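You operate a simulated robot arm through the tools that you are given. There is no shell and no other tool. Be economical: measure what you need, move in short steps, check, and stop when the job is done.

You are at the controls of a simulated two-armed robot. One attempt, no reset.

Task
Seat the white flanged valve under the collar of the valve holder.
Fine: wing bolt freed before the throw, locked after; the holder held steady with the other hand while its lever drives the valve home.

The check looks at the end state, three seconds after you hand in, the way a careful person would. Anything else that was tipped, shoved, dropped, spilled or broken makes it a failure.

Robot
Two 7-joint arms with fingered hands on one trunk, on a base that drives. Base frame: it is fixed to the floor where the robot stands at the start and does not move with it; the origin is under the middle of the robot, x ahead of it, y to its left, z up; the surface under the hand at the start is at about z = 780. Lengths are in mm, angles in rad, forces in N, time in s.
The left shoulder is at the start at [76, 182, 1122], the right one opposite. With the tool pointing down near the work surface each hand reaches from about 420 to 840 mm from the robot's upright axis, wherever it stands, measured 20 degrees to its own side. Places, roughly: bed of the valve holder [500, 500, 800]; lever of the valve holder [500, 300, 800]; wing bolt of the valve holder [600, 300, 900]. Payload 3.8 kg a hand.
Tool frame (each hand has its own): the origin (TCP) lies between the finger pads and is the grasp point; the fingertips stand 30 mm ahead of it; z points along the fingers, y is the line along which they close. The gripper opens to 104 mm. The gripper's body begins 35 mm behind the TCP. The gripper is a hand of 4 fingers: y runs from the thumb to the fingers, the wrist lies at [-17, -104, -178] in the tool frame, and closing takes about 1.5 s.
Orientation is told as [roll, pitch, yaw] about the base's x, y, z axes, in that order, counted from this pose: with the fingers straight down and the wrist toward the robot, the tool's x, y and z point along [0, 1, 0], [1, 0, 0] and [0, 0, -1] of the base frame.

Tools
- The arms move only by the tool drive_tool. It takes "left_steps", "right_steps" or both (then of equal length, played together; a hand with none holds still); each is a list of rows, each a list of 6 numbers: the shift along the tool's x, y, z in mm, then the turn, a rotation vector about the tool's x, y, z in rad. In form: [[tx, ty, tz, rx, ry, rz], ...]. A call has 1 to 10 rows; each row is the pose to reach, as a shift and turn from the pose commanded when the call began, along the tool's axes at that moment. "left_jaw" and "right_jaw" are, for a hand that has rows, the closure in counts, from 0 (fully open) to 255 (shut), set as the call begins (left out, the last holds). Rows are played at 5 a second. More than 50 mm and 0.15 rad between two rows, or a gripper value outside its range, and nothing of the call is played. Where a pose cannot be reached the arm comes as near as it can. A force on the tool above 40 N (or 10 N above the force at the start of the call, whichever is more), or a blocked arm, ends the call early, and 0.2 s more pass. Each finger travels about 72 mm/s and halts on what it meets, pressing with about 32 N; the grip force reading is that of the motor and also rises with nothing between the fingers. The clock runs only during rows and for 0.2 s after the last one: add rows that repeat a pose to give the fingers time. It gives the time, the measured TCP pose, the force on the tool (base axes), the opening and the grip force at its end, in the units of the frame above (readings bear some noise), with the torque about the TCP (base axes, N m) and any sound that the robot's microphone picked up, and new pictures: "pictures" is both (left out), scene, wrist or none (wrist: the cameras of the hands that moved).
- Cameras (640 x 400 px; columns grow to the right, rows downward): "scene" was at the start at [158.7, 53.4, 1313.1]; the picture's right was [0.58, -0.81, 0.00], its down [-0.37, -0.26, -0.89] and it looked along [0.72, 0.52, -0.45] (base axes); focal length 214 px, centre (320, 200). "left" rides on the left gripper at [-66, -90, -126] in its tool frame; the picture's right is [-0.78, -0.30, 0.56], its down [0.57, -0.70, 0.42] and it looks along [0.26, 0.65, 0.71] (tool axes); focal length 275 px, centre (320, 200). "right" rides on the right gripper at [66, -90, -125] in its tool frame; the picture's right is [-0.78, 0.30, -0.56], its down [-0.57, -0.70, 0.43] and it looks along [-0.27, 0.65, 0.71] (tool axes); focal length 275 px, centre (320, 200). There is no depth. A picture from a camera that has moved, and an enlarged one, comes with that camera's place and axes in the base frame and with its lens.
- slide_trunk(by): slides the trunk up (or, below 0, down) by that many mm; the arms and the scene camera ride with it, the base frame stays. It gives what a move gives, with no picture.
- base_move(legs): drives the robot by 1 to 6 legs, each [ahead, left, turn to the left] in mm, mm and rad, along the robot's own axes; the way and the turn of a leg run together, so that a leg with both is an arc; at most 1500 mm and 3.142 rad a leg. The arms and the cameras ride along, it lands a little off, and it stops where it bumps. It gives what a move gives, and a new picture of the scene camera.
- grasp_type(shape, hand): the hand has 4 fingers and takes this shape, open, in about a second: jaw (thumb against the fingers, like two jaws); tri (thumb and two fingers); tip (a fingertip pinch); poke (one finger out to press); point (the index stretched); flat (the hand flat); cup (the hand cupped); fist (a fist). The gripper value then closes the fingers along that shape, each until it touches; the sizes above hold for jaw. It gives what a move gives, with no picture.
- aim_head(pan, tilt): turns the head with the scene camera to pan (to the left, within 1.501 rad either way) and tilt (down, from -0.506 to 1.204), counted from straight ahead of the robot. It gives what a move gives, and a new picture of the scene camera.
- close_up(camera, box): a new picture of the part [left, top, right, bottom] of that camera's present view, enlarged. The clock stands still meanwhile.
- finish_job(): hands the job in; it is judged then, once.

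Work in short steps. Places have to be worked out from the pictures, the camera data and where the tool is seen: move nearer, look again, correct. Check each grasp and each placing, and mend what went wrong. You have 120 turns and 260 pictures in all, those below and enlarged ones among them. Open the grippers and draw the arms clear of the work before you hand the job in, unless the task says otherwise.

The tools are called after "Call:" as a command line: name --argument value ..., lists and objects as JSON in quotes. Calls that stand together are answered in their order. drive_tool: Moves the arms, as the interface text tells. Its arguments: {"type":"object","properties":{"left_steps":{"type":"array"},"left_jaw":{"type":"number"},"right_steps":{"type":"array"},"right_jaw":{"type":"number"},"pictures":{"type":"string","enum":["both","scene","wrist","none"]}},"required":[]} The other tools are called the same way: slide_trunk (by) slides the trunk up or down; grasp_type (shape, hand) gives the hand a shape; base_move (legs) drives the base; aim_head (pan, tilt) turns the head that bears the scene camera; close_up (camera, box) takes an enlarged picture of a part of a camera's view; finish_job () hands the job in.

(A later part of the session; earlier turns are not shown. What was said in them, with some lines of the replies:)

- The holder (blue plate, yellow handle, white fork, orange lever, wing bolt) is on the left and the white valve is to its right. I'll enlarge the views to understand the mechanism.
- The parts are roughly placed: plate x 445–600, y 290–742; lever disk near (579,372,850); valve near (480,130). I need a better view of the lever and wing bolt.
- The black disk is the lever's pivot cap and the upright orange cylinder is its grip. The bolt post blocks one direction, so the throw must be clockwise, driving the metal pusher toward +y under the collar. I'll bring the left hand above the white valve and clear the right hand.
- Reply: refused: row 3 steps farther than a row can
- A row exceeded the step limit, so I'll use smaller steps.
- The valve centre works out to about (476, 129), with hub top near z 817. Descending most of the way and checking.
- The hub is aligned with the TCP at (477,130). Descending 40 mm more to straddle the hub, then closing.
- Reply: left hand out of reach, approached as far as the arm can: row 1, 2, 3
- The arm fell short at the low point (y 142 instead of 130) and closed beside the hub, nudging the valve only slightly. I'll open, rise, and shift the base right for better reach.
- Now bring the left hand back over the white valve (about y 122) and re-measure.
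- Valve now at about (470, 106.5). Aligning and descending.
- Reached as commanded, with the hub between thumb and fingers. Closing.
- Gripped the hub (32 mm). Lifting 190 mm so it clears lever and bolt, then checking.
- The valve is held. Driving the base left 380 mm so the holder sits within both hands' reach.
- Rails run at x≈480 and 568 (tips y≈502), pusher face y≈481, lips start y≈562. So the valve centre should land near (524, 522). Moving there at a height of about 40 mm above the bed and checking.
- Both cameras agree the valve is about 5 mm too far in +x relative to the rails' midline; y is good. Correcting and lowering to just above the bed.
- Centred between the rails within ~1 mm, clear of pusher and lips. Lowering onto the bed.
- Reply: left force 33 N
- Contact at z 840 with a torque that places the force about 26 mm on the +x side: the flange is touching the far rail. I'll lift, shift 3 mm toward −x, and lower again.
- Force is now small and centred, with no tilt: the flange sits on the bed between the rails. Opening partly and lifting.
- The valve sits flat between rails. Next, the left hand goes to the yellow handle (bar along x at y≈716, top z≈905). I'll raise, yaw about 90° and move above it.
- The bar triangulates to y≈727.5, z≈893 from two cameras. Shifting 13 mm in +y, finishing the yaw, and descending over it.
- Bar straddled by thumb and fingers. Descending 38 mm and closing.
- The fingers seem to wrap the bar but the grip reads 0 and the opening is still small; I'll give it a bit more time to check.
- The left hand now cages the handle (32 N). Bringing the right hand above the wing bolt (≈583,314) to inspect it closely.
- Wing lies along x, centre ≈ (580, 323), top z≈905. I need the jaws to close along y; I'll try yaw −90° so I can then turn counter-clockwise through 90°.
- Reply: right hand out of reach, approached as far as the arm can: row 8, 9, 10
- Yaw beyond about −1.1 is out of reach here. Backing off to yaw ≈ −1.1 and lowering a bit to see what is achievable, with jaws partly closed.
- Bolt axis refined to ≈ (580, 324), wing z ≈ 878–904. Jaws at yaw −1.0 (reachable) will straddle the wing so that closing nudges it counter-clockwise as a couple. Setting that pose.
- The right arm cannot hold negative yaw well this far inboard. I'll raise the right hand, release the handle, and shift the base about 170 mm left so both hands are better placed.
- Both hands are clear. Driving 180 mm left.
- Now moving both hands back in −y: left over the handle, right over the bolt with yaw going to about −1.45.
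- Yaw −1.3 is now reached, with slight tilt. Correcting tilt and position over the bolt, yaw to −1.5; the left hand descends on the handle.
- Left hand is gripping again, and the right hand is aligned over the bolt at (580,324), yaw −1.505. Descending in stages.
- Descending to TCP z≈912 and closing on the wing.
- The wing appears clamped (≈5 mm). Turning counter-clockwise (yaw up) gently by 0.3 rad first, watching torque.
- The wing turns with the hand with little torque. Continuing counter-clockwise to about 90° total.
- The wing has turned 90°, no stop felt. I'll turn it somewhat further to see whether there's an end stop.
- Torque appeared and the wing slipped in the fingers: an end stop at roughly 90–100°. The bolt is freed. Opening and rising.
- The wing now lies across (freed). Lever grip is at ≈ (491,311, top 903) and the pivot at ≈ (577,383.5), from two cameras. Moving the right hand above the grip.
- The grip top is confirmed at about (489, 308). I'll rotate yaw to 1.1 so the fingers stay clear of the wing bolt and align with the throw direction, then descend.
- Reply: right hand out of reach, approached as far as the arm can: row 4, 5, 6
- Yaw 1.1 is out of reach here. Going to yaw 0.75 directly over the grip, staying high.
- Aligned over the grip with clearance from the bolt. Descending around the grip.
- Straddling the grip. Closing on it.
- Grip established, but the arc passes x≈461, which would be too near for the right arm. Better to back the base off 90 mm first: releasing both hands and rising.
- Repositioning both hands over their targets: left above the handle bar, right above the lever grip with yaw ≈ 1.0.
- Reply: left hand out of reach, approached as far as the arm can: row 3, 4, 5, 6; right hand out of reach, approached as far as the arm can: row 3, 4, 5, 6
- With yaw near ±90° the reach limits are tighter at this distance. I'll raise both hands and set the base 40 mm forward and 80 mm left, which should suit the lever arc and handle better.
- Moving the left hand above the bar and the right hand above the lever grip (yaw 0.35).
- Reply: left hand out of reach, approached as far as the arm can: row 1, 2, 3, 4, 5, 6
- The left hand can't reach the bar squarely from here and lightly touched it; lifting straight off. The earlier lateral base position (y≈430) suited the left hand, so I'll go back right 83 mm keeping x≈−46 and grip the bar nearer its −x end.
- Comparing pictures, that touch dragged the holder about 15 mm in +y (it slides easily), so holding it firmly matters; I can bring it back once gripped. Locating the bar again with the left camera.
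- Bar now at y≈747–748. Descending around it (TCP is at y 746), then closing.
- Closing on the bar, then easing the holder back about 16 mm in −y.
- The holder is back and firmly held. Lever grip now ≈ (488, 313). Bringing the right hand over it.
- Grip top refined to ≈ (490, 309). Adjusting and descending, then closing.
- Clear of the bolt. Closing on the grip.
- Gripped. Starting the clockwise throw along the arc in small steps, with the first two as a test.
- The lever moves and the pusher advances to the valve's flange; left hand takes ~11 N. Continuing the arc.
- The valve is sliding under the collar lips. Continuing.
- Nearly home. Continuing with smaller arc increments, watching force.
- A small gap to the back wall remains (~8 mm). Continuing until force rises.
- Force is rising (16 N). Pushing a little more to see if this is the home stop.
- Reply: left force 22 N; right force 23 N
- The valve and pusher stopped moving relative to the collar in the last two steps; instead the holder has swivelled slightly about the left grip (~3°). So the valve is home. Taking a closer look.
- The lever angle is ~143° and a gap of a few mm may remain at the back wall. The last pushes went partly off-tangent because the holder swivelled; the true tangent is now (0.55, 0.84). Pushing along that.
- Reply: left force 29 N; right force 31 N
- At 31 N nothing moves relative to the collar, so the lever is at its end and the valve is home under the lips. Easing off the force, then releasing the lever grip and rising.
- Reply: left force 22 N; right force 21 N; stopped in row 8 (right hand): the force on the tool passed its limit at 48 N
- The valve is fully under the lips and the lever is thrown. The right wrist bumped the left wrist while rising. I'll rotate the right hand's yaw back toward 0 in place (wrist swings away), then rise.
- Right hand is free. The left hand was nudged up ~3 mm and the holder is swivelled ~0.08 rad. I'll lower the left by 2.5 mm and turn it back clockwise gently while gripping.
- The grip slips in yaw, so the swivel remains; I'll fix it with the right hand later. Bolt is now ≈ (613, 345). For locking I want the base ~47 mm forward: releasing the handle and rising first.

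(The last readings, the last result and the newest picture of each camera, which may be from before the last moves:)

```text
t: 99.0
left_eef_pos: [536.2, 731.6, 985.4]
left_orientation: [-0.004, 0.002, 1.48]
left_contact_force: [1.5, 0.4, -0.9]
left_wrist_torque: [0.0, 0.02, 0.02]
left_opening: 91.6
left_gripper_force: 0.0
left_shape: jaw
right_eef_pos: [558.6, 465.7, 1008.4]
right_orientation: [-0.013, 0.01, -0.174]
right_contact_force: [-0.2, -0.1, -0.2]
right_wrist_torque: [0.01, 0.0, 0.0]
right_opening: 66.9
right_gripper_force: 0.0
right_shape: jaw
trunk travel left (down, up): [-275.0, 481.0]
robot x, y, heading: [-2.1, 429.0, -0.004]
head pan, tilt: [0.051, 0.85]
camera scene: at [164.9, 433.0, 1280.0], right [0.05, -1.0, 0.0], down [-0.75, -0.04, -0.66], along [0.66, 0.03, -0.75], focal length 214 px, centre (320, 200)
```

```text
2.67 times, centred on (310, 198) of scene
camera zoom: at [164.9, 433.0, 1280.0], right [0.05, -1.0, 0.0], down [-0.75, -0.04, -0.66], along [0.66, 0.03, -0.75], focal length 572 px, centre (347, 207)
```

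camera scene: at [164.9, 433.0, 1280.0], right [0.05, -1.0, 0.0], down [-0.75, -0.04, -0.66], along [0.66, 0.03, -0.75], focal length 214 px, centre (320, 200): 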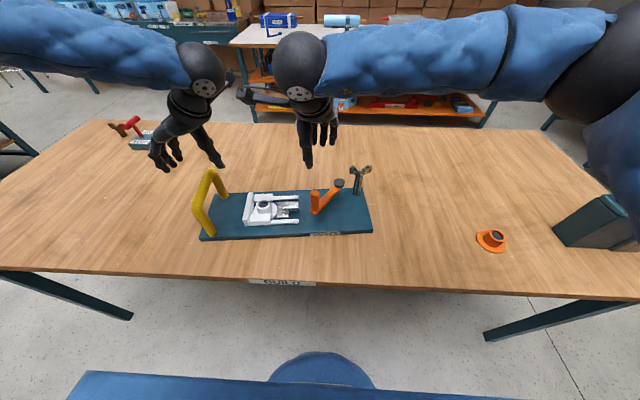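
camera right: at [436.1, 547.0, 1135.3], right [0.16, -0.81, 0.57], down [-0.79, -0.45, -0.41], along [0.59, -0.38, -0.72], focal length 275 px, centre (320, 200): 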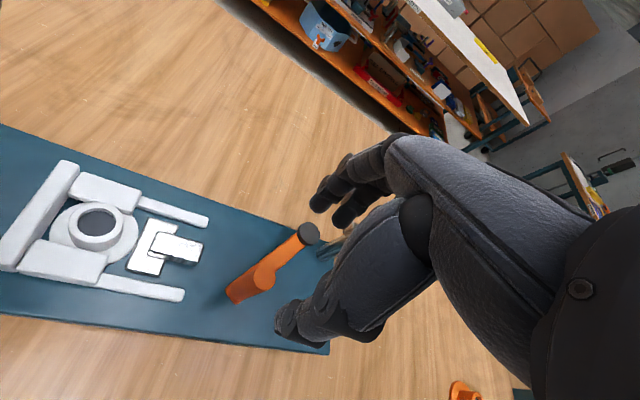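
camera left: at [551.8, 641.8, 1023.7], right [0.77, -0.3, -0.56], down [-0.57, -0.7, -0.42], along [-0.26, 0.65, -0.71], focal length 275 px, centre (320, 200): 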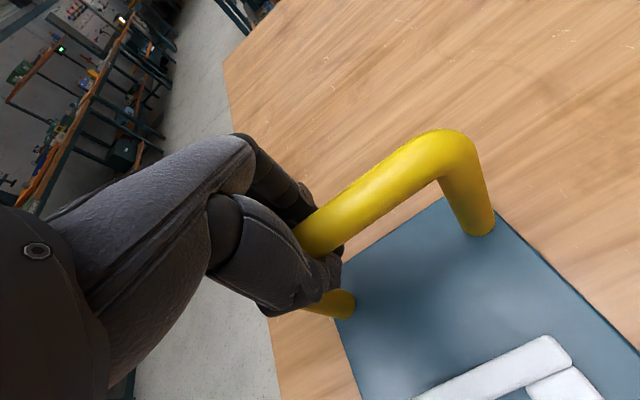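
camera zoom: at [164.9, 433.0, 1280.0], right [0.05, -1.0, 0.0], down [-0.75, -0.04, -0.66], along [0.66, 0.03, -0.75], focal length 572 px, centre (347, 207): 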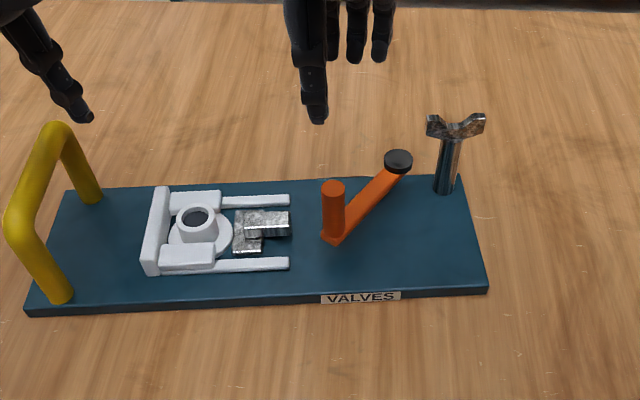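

Sending the right hand above the bolt with yaw ≈ 0.08 and the left hand back down around the handle bar.

Call:
drive_tool --left_steps '[[0, 4, 0, 0, 0, -0.08], [0, 4, 0, 0, 0, -0.16], [0, 4, 40, 0, 0, -0.16], [0, 4, 70, 0, 0, -0.16], [0, 4, 89, 0, 0, -0.16]]' --right_steps '[[-28, 18, 0, 0, 0, -0.06], [-56, 37, 0, 0, 0, -0.12], [-84, 55, 0, 0, 0, -0.18], [-111, 73, 0, 0, 0, -0.25], [-111, 73, 0, 0, 0, -0.25]]'

Call:
close_up --camera "right" --box '[160, 160, 460, 400]'

```text
t: 100.2
left_eef_pos: [537.3, 737.2, 896.7]
left_orientation: [-0.008, 0.006, 1.643]
left_contact_force: [-0.1, 0.0, -0.8]
left_wrist_torque: [-0.03, 0.05, 0.03]
left_opening: 91.8
left_gripper_force: 0.1
left_shape: jaw
right_eef_pos: [611.9, 344.9, 1011.6]
right_orientation: [-0.011, 0.01, 0.076]
right_contact_force: [1.1, -0.8, -0.7]
right_wrist_torque: [-0.02, 0.0, 0.0]
right_opening: 67.2
right_gripper_force: 0.1
right_shape: jaw
trunk travel left (down, up): [-275.0, 481.0]
robot x, y, heading: [-0.7, 427.6, -0.004]
head pan, tilt: [0.051, 0.85]
camera scene: at [162.9, 433.6, 1280.4], right [0.05, -1.0, 0.0], down [-0.75, -0.04, -0.66], along [0.66, 0.03, -0.75], focal length 214 px, centre (320, 200)
camera right: at [519.7, 403.9, 1137.6], right [0.36, -0.74, 0.56], down [-0.66, -0.63, -0.41], along [0.66, -0.22, -0.72], focal length 275 px, centre (320, 200)
camera left: at [606.9, 653.3, 1024.4], right [0.8, -0.24, -0.55], down [-0.52, -0.74, -0.43], along [-0.3, 0.62, -0.72], focal length 275 px, centre (320, 200)
```

scene: 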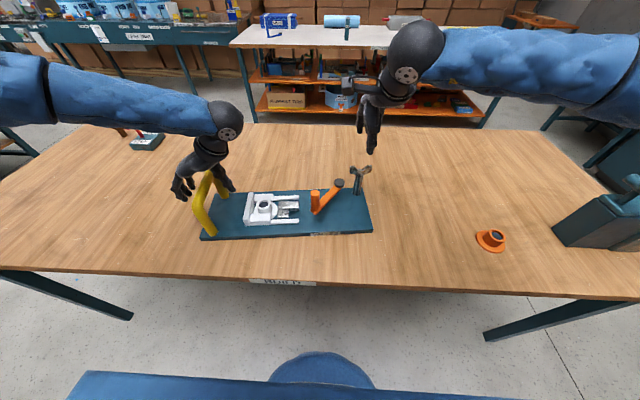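
right: 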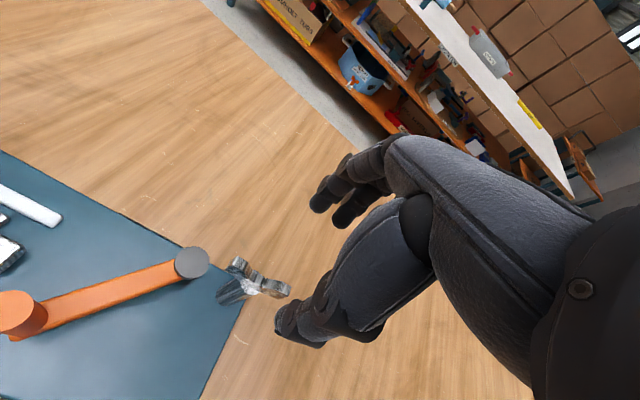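
left: 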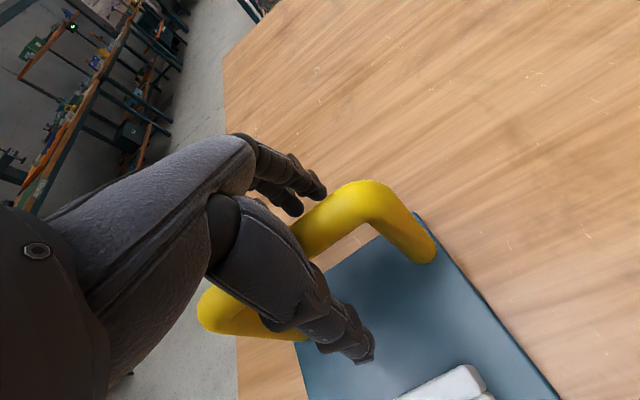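

```text
1.67 times, centred on (310, 280) of right
camera zoom: at [519.7, 403.9, 1137.6], right [0.36, -0.74, 0.56], down [-0.66, -0.63, -0.41], along [0.66, -0.22, -0.72], focal length 459 px, centre (337, 67)
```

zoom: 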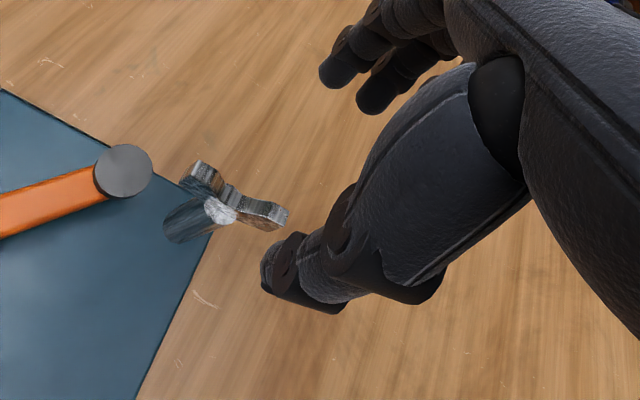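

Wing centre ≈ (620.5, 344.7), turned 0.126 rad past y. Adjusting the right hand, descending in stages; closing the left on the bar.

Call:
drive_tool --left_steps '[[0, 0, 0, 0, 0, 0], [0, 0, 0, 0, 0, 0], [0, 0, 0, 0, 0, 0], [0, 0, 0, 0, 0, 0], [0, 0, 0, 0, 0, 0], [0, 0, 0, 0, 0, 0], [0, 0, 0, 0, 0, 0], [0, 0, 0, 0, 0, 0], [0, 0, 0, 0, 0, 0]]' --right_steps '[[0, 8.5, 0, 0, 0, -0.05], [0, 8.5, 0, 0, 0, -0.05], [0, 8.5, 35, 0, 0, -0.05], [0, 8.5, 70, 0, 0, -0.05], [0, 8.5, 70, 0, 0, -0.05], [0, 8.5, 70, 0, 0, -0.05], [0, 8.5, 70, 0, 0, -0.05], [0, 8.5, 70, 0, 0, -0.05], [0, 8.5, 70, 0, 0, -0.05]]' --left_jaw 255 --pictures "none"

Call:
close_up --camera "right" --box '[160, 160, 460, 400]'

Call:
close_up --camera "scene" --box '[190, 110, 430, 255]'

```text
t: 102.2
left_eef_pos: [536.9, 737.1, 897.5]
left_orientation: [-0.006, 0.006, 1.641]
left_contact_force: [-0.6, -1.3, -0.6]
left_wrist_torque: [0.02, 0.03, -0.12]
left_opening: 4.9
left_gripper_force: 31.7
left_shape: jaw
right_eef_pos: [621.2, 345.1, 939.9]
right_orientation: [-0.01, 0.013, 0.122]
right_contact_force: [-0.9, 0.2, -0.3]
right_wrist_torque: [-0.01, -0.01, -0.03]
right_opening: 67.1
right_gripper_force: 0.2
right_shape: jaw
trunk travel left (down, up): [-275.0, 481.0]
robot x, y, heading: [0.7, 429.4, -0.004]
head pan, tilt: [0.051, 0.85]
```

```text
1.67 times, centred on (310, 280) of right
camera zoom: at [525.2, 398.9, 1066.3], right [0.4, -0.73, 0.56], down [-0.63, -0.66, -0.41], along [0.67, -0.19, -0.72], focal length 459 px, centre (337, 67)
```

zoom: 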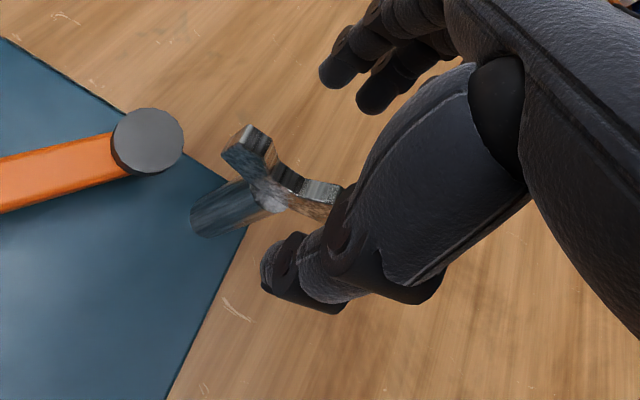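

```text
2.67 times, centred on (310, 182) of scene
camera zoom: at [163.1, 433.0, 1280.4], right [0.05, -1.0, 0.0], down [-0.75, -0.04, -0.66], along [0.66, 0.03, -0.75], focal length 572 px, centre (347, 247)
```

zoom: 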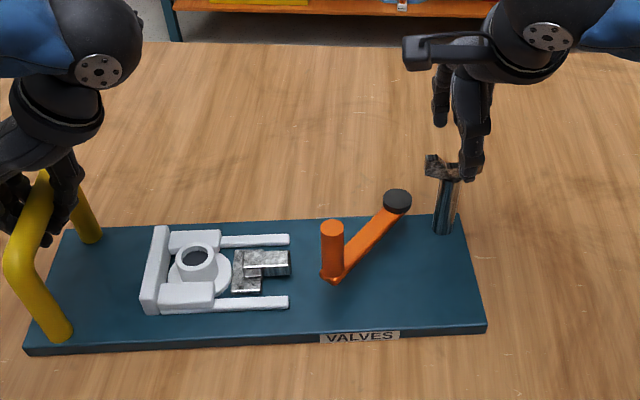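

Aligned. Final descent and closing on the wing.

Call:
drive_tool --right_steps '[[2, -1, 15, 0, 0, 0], [2, -1, 28, 0, 0, 0], [2, -1, 28, 0, 0, 0]]' --pictures "none"

Call:
drive_tool --right_steps '[[0, 0, 0, 0, 0, 0], [0, 0, 0, 0, 0, 0], [0, 0, 0, 0, 0, 0], [0, 0, 0, 0, 0, 0], [0, 0, 0, 0, 0, 0], [0, 0, 0, 0, 0, 0]]' --right_jaw 255 --pictures "wrist"

Call:
close_up --camera "scene" --box '[300, 100, 440, 240]'

```text
t: 103.0
left_eef_pos: [536.7, 736.7, 896.7]
left_orientation: [-0.008, 0.005, 1.642]
left_contact_force: [-0.5, -0.3, 0.1]
left_wrist_torque: [0.02, -0.02, -0.12]
left_opening: 5.1
left_gripper_force: 31.9
left_shape: jaw
right_eef_pos: [618.4, 347.6, 911.2]
right_orientation: [-0.011, 0.009, 0.125]
right_contact_force: [0.3, 0.4, -0.6]
right_wrist_torque: [0.01, -0.02, 0.0]
right_opening: 67.2
right_gripper_force: 0.0
right_shape: jaw
trunk travel left (down, up): [-275.0, 481.0]
robot x, y, heading: [3.4, 429.5, -0.001]
head pan, tilt: [0.051, 0.85]
```

```text
t: 104.5
left_eef_pos: [538.1, 735.8, 896.2]
left_orientation: [-0.007, 0.004, 1.639]
left_contact_force: [-1.2, -0.5, -0.4]
left_wrist_torque: [0.03, 0.01, -0.09]
left_opening: 5.1
left_gripper_force: 32.1
left_shape: jaw
right_eef_pos: [619.2, 346.2, 909.8]
right_orientation: [-0.011, 0.011, 0.123]
right_contact_force: [0.5, -0.2, 0.4]
right_wrist_torque: [0.02, 0.01, 0.05]
right_opening: 5.4
right_gripper_force: 31.6
right_shape: jaw
trunk travel left (down, up): [-275.0, 481.0]
robot x, y, heading: [-0.4, 431.2, -0.005]
head pan, tilt: [0.051, 0.85]
camera right: at [522.9, 401.5, 1036.8], right [0.4, -0.73, 0.56], down [-0.63, -0.66, -0.41], along [0.67, -0.19, -0.72], focal length 275 px, centre (320, 200)
```

right: 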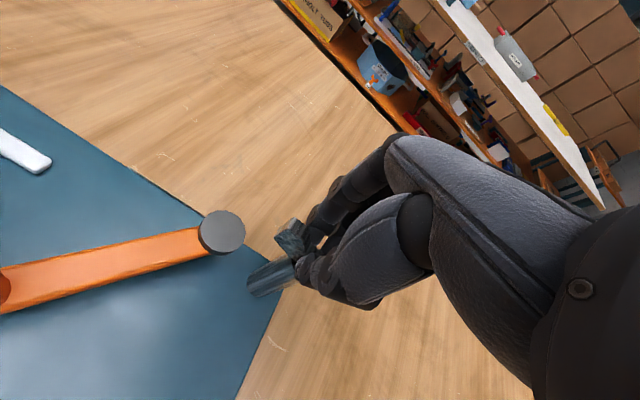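

```text
2.86 times, centred on (370, 170) of scene
camera zoom: at [163.2, 433.1, 1280.3], right [0.05, -1.0, 0.0], down [-0.75, -0.04, -0.66], along [0.66, 0.03, -0.75], focal length 613 px, centre (177, 286)
```

zoom: 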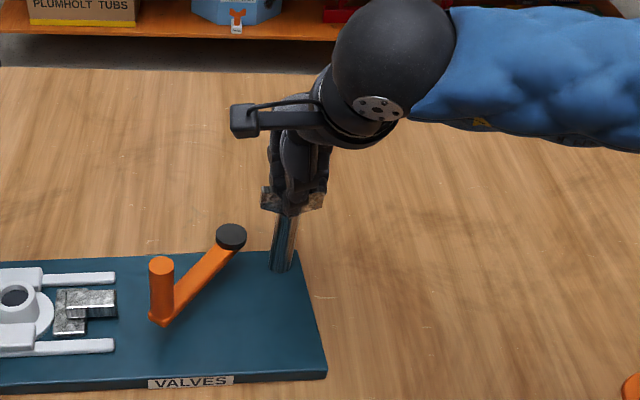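

Wing gripped. First straightening the holder: right hand pulls the bolt end −x by ~36 mm while the left hand pivots with it.

Call:
drive_tool --left_steps '[[0, 0, 0, 0, 0, 0.015], [0, 0, 0, 0, 0, 0.03], [0, 0, 0, 0, 0, 0.045], [0, 0, 0, 0, 0, 0.06], [0, 0, 0, 0, 0, 0.075], [0, 0, 0, 0, 0, 0.085], [0, 0, 0, 0, 0, 0.085]]' --right_steps '[[0.7, -6, 0, 0, 0, 0.015], [1.4, -12, 0, 0, 0, 0.03], [2.1, -18, 0, 0, 0, 0.045], [2.8, -24, 0, 0, 0, 0.06], [3.5, -30, 0, 0, 0, 0.075], [4.2, -35, 0, 0, 0, 0.085], [4.2, -35, 0, 0, 0, 0.085]]' --pictures "none"

Call:
close_up --camera "scene" --box '[190, 110, 430, 255]'

```text
t: 106.0
left_eef_pos: [536.6, 737.5, 896.8]
left_orientation: [-0.007, 0.003, 1.557]
left_contact_force: [-1.9, 11.5, 1.0]
left_wrist_torque: [0.03, 0.02, -0.04]
left_opening: 5.1
left_gripper_force: 31.7
left_shape: jaw
right_eef_pos: [583.1, 345.1, 911.3]
right_orientation: [-0.012, 0.012, 0.039]
right_contact_force: [2.0, -11.9, -0.1]
right_wrist_torque: [-0.23, -0.13, -0.02]
right_opening: 4.9
right_gripper_force: 31.6
right_shape: jaw
trunk travel left (down, up): [-275.0, 481.0]
robot x, y, heading: [2.0, 429.8, -0.001]
head pan, tilt: [0.051, 0.85]
```

```text
2.67 times, centred on (310, 182) of scene
camera zoom: at [163.3, 433.1, 1280.3], right [0.05, -1.0, 0.0], down [-0.75, -0.04, -0.66], along [0.66, 0.03, -0.75], focal length 572 px, centre (347, 247)
```

zoom: 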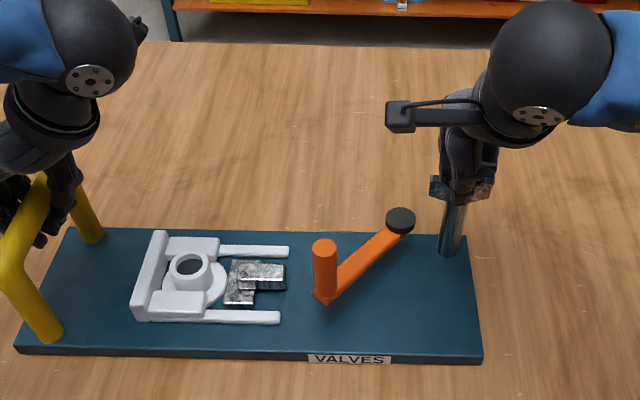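

Holder is straight again but ~18 mm further in +y than at the start. Both hands grip it, so I'll slide it back together by ~15 mm.

Call:
drive_tool --left_steps '[[0, -3, 0, 0, 0, 0], [0, -6, 0, 0, 0, 0], [0, -9, 0, 0, 0, 0], [0, -12, 0, 0, 0, 0], [0, -15, 0, 0, 0, 0], [0, -15, 0, 0, 0, 0]]' --right_steps '[[-4, 0, 0, 0, 0, 0], [-7.5, 0, 0, 0, 0, 0], [-11, 0, 0, 0, 0, 0], [-14, 0, 0, 0, 0, 0], [-17, 0, 0, 0, 0, 0], [-17, 0, 0, 0, 0, 0]]' --pictures "none"

```text
t: 107.5
left_eef_pos: [535.6, 720.5, 898.1]
left_orientation: [-0.007, 0.007, 1.559]
left_contact_force: [-0.8, 6.8, -0.2]
left_wrist_torque: [-0.01, -0.04, -0.06]
left_opening: 4.7
left_gripper_force: 32.2
left_shape: jaw
right_eef_pos: [583.9, 328.0, 913.4]
right_orientation: [-0.01, 0.01, 0.04]
right_contact_force: [2.2, -6.8, 0.0]
right_wrist_torque: [-0.17, -0.09, -0.02]
right_opening: 5.2
right_gripper_force: 32.1
right_shape: jaw
trunk travel left (down, up): [-275.0, 481.0]
robot x, y, heading: [-1.9, 431.6, 0.0]
head pan, tilt: [0.051, 0.85]
```

Back in place. Now locking: turning the wing clockwise.

Call:
drive_tool --right_steps '[[0, 0, 0, 0, 0, 0.14], [0, 0, 0, 0, 0, 0.28], [0, 0, 0, 0, 0, 0.42], [0, 0, 0, 0, 0, 0.56], [0, 0, 0, 0, 0, 0.7], [0, 0, 0, 0, 0, 0.84], [0, 0, 0, 0, 0, 0.98], [0, 0, 0, 0, 0, 1.12], [0, 0, 0, 0, 0, 1.26], [0, 0, 0, 0, 0, 1.4]]' --pictures "wrist"

Call:
close_up --camera "scene" --box '[190, 110, 430, 255]'

```text
t: 109.7
left_eef_pos: [537.2, 721.7, 898.0]
left_orientation: [-0.007, 0.005, 1.557]
left_contact_force: [-1.5, 8.0, 0.4]
left_wrist_torque: [-0.02, 0.02, -0.08]
left_opening: 5.3
left_gripper_force: 31.8
left_shape: jaw
right_eef_pos: [583.1, 328.6, 911.7]
right_orientation: [-0.012, -0.01, -1.363]
right_contact_force: [1.5, -8.4, 0.3]
right_wrist_torque: [-0.18, -0.07, 0.04]
right_opening: 4.9
right_gripper_force: 32.0
right_shape: jaw
trunk travel left (down, up): [-275.0, 481.0]
robot x, y, heading: [2.3, 429.6, 0.0]
head pan, tilt: [0.051, 0.85]
camera right: at [631.9, 430.6, 1036.5], right [-0.69, -0.44, 0.57], down [-0.71, 0.56, -0.42], along [-0.13, -0.7, -0.7], focal length 275 px, centre (320, 200)
```

right: 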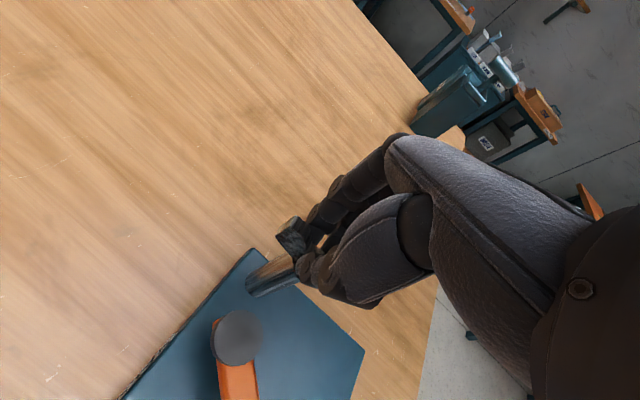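

```text
2.67 times, centred on (310, 182) of scene
camera zoom: at [163.4, 433.3, 1280.3], right [0.05, -1.0, 0.0], down [-0.75, -0.04, -0.66], along [0.66, 0.03, -0.75], focal length 572 px, centre (347, 247)
```

zoom: 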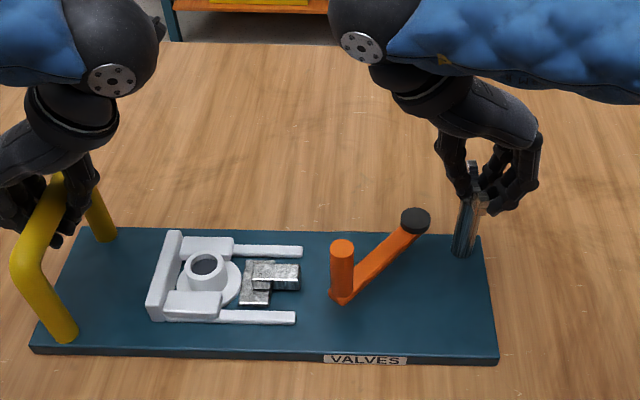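

Turned ~80°, with the wing following. Continuing clockwise until it meets a stop.

Call:
drive_tool --right_steps '[[0, 0, 0, 0, 0, 0.06], [0, 0, 0, 0, 0, 0.12], [0, 0, 0, 0, 0, 0.18], [0, 0, 0, 0, 0, 0.24], [0, 0, 0, 0, 0, 0.3]]' --pictures "wrist"

Call:
close_up --camera "scene" --box '[330, 110, 430, 220]'

```text
t: 110.8
left_eef_pos: [536.8, 722.0, 897.7]
left_orientation: [-0.007, 0.002, 1.555]
left_contact_force: [-0.4, 9.9, -0.3]
left_wrist_torque: [-0.05, -0.01, -0.11]
left_opening: 5.1
left_gripper_force: 31.9
left_shape: jaw
right_eef_pos: [583.8, 328.9, 912.1]
right_orientation: [-0.009, -0.014, -1.659]
right_contact_force: [1.4, -9.4, -0.6]
right_wrist_torque: [-0.26, 0.04, 0.27]
right_opening: 5.4
right_gripper_force: 32.3
right_shape: jaw
trunk travel left (down, up): [-275.0, 481.0]
robot x, y, heading: [0.6, 430.0, -0.003]
head pan, tilt: [0.051, 0.85]
camera right: at [659.9, 412.7, 1036.3], right [-0.79, -0.22, 0.57], down [-0.51, 0.74, -0.43], along [-0.33, -0.63, -0.7], focal length 275 px, centre (320, 200)
```

right: 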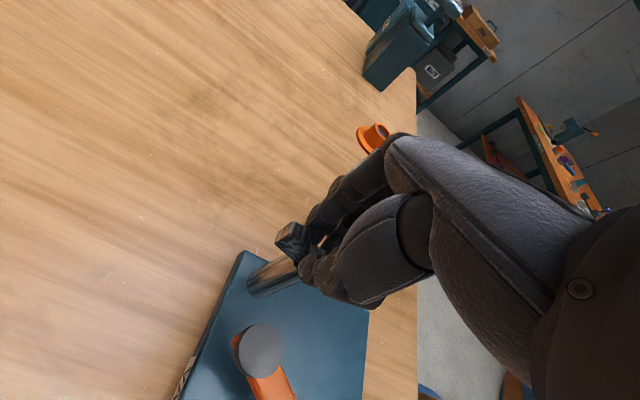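

```text
3.64 times, centred on (380, 165) of scene
camera zoom: at [163.4, 433.3, 1280.3], right [0.05, -1.0, 0.0], down [-0.75, -0.04, -0.66], along [0.66, 0.03, -0.75], focal length 780 px, centre (102, 327)
```

zoom: 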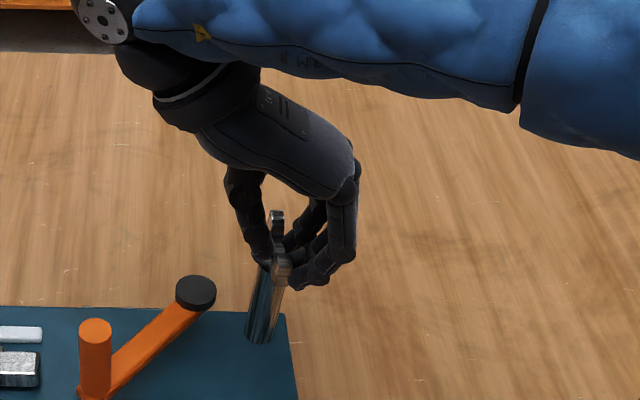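

Torque of +0.27 N·m appears: tightening. A little further to make sure it is snug.

Call:
drive_tool --right_steps '[[0, 0, 0, 0, 0, 0.05], [0, 0, 0, 0, 0, 0.1], [0, 0, 0, 0, 0, 0.15]]' --pictures "none"

Call:
close_up --camera "right" --box '[220, 180, 420, 340]'

```text
t: 111.7
left_eef_pos: [536.2, 721.7, 897.1]
left_orientation: [-0.007, 0.004, 1.557]
left_contact_force: [-0.9, 11.7, -1.0]
left_wrist_torque: [-0.04, -0.03, -0.09]
left_opening: 5.3
left_gripper_force: 31.8
left_shape: jaw
right_eef_pos: [583.4, 328.8, 912.4]
right_orientation: [-0.01, -0.015, -1.811]
right_contact_force: [0.5, -10.5, -0.2]
right_wrist_torque: [-0.35, 0.07, 0.4]
right_opening: 5.4
right_gripper_force: 32.2
right_shape: jaw
trunk travel left (down, up): [-275.0, 481.0]
robot x, y, heading: [-1.4, 428.1, -0.007]
head pan, tilt: [0.051, 0.85]
```

```text
2.50 times, centred on (320, 260) of right
camera zoom: at [671.5, 400.5, 1036.3], right [-0.82, -0.1, 0.57], down [-0.39, 0.81, -0.43], along [-0.42, -0.58, -0.7], focal length 688 px, centre (320, 50)
```

zoom: 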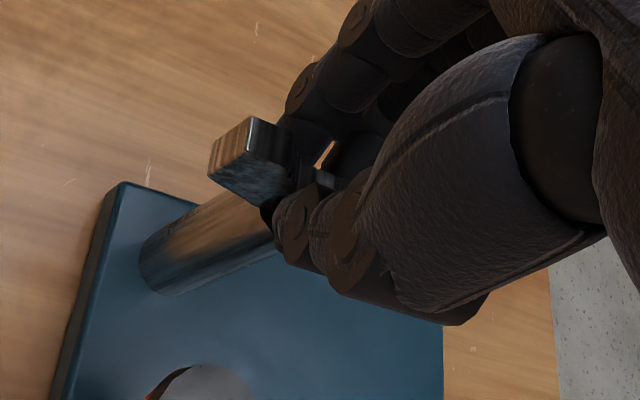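

Torque 0.4 N·m with the wing held at its stop: locked. Opening the right hand and lifting it off.

Call:
drive_tool --right_steps '[[0, 0, 0, 0, 0, 0], [0, 0, 0, 0, 0, 0], [0, 0, 0, 0, 0, 0], [0, 0, 0, 0, 0, 0], [0, 0, 0, 0, 0, 0], [0, 0, -20, 0, 0, 0], [0, 0, -55, 0, 0, 0], [0, 0, -90, 0, 0, 0]]' --right_jaw 90 --pictures "wrist"

Call:
close_up --camera "scene" --box '[190, 110, 430, 255]'

```text
t: 113.5
left_eef_pos: [535.3, 721.5, 897.8]
left_orientation: [-0.007, 0.005, 1.555]
left_contact_force: [0.1, 0.9, -0.3]
left_wrist_torque: [0.02, -0.03, -0.05]
left_opening: 5.2
left_gripper_force: 31.5
left_shape: jaw
right_eef_pos: [585.7, 333.2, 1002.6]
right_orientation: [-0.008, -0.015, -1.807]
right_contact_force: [-0.5, 0.3, -1.0]
right_wrist_torque: [0.0, -0.03, 0.0]
right_opening: 67.4
right_gripper_force: 0.1
right_shape: jaw
trunk travel left (down, up): [-275.0, 481.0]
robot x, y, heading: [-1.5, 431.4, -0.0]
head pan, tilt: [0.051, 0.85]
camera right: at [673.0, 403.4, 1127.5], right [-0.82, -0.1, 0.57], down [-0.4, 0.81, -0.43], along [-0.42, -0.58, -0.7], focal length 275 px, centre (320, 200)
```

right: 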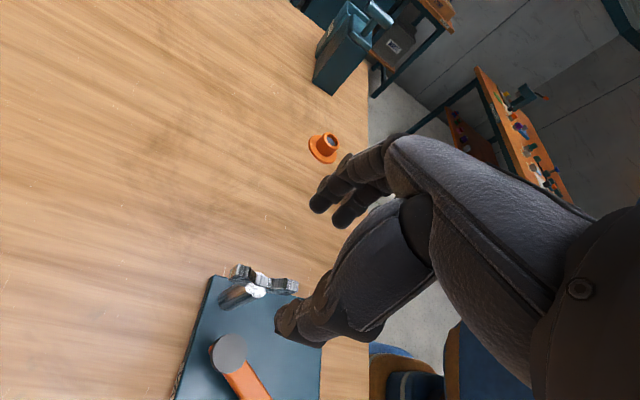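

```text
2.67 times, centred on (310, 182) of scene
camera zoom: at [162.4, 433.4, 1280.5], right [0.05, -1.0, 0.0], down [-0.75, -0.04, -0.66], along [0.66, 0.03, -0.75], focal length 572 px, centre (347, 247)
```

zoom: 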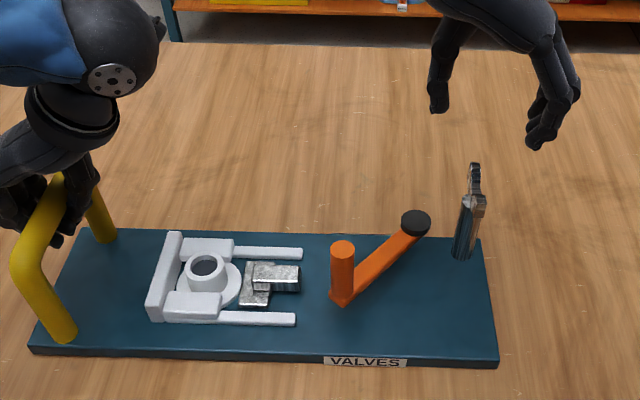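

The wing is back along x (locked). Checking the valve's seating closely.

Call:
close_up --camera "scene" --box '[240, 170, 320, 220]'

Call:
close_up --camera "left" --box '[300, 200, 640, 400]'

```text
8.00 times, centred on (280, 195) of scene
camera zoom: at [162.4, 433.4, 1280.5], right [0.05, -1.0, 0.0], down [-0.75, -0.04, -0.66], along [0.66, 0.03, -0.75], focal length 1716 px, centre (640, 240)
```

zoom: 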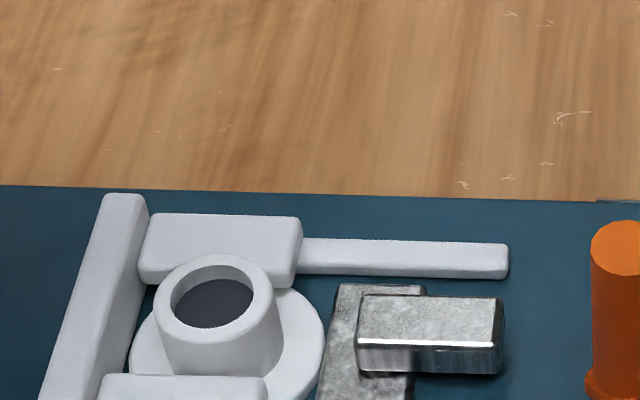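

```text
1.88 times, centred on (470, 300) of left
camera zoom: at [598.3, 631.4, 1025.4], right [0.78, -0.31, -0.55], down [-0.58, -0.69, -0.43], along [-0.25, 0.65, -0.72], focal length 518 px, centre (38, 12)
```

zoom: 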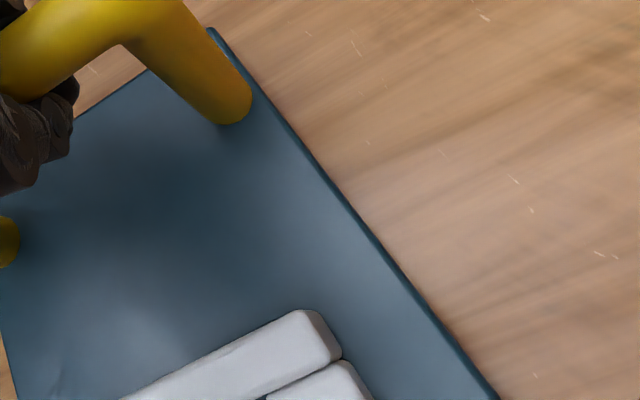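

Call:
close_up --camera "scene" --box '[240, 190, 310, 235]'

```text
8.89 times, centred on (275, 212) of scene
camera zoom: at [162.4, 433.4, 1280.5], right [0.05, -1.0, 0.0], down [-0.75, -0.04, -0.66], along [0.66, 0.03, -0.75], focal length 1906 px, centre (720, 89)
```

zoom: 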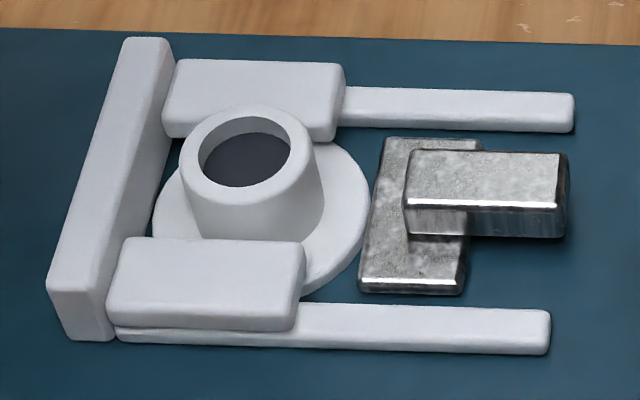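

The flange is fully under both lips with the pusher against it at the lever's end of travel, the same as under the 31 N push, so nothing backed off. Releasing the handle and drawing both arms clear.

Call:
drive_tool --left_steps '[[0, 0, 0, 0, 0, 0], [0, 0, 0, 0, 0, 0], [0, 0, 0, 0, 0, 0], [0, 0, 0, 0, 0, 0], [0, 0, 0, 0, 0, 0], [0, 0, 0, 0, 0, 0], [0, 0, 0, 0, 0, 0], [0, 0, -30, 0, 0, 0], [0, 0, -70, 0, 0, 0], [0, 0, -110, 0, 0, 0]]' --left_jaw 30 --right_steps '[[0, 0, -30, 0, 0, 0], [0, 0, -60, 0, 0, 0], [0, 0, -60, 0, 0, -0.1], [0, 0, -60, 0, 0, -0.2], [0, 0, -60, 0, 0, -0.3], [0, 0, -60, 0, 0, -0.4], [0, 0, -60, 0, 0, -0.5], [0, 0, -60, 0, 0, -0.6], [0, 0, -60, 0, 0, -0.7], [0, 0, -60, 0, 0, -0.8]]' --right_jaw 0

Call:
close_up --camera "scene" --box '[190, 130, 430, 265]'

```text
t: 115.7
left_eef_pos: [534.4, 719.8, 1010.2]
left_orientation: [-0.01, 0.004, 1.555]
left_contact_force: [-0.4, 0.5, -0.5]
left_wrist_torque: [0.0, -0.01, 0.02]
left_opening: 91.9
left_gripper_force: 0.1
left_shape: jaw
right_eef_pos: [583.4, 330.1, 1064.1]
right_orientation: [-0.015, -0.004, -1.008]
right_contact_force: [0.7, -0.7, 0.3]
right_wrist_torque: [-0.01, 0.04, 0.0]
right_opening: 103.3
right_gripper_force: 0.0
right_shape: jaw
trunk travel left (down, up): [-275.0, 481.0]
robot x, y, heading: [1.1, 429.0, -0.005]
head pan, tilt: [0.051, 0.85]
camera scene: at [161.8, 432.5, 1280.6], right [0.05, -1.0, 0.0], down [-0.75, -0.04, -0.66], along [0.66, 0.03, -0.75], focal length 214 px, centre (320, 200)
camera right: at [593.4, 441.1, 1188.4], right [-0.49, -0.66, 0.57], down [-0.86, 0.28, -0.42], along [0.12, -0.7, -0.71], focal length 275 px, centre (320, 200)
camera left: at [596.6, 629.5, 1137.1], right [0.78, -0.31, -0.55], down [-0.58, -0.69, -0.43], along [-0.25, 0.65, -0.72], focal length 275 px, centre (320, 200)
```

scene: 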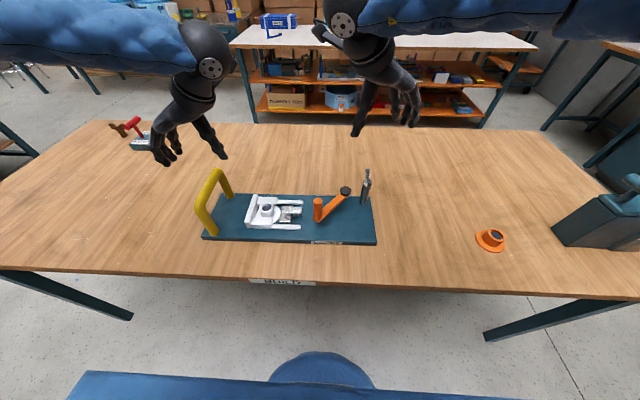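
right: 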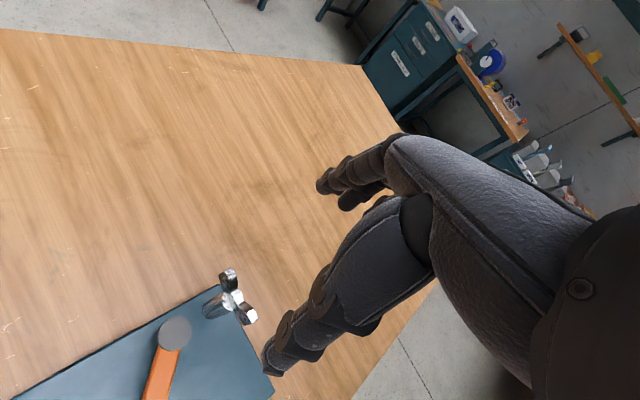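
left: 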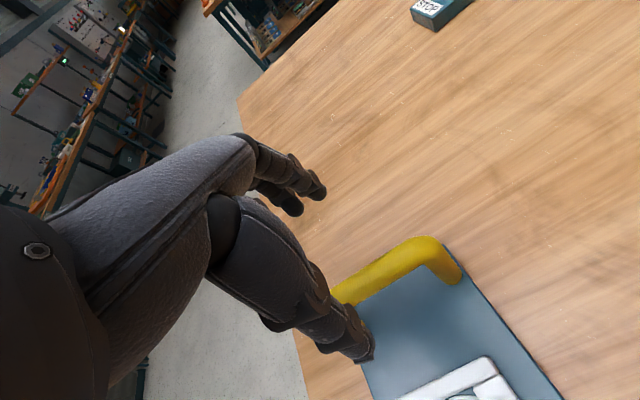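

```text
2.67 times, centred on (310, 198) of scene
camera zoom: at [161.8, 432.5, 1280.6], right [0.05, -1.0, 0.0], down [-0.75, -0.04, -0.66], along [0.66, 0.03, -0.75], focal length 572 px, centre (347, 207)
```

zoom: 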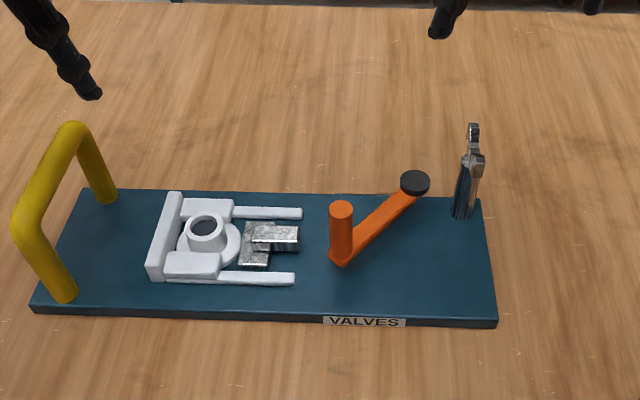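

Everything is in place: valve under the collar, lever thrown, wing bolt locked, holder standing straight, and both hands open and clear above. Handing in.

Call:
finish_job

```text
The job is handed in.
```

The white valve is seated under the collar: its flange is under both lips, with the lever at its end of travel, though about 4 mm of gap remains to the collar's back wall. A 31 N push on the lever did not close that gap, so I took it as the stop.

I freed the wing bolt before the throw and locked it afterwards. The left hand held the holder throughout, but it swivelled about 5° during the last of the throw. It had also been dragged about 15 mm earlier; I slid and turned it back to within a few millimetres of where it started.

Both hands are open and clear of the work.
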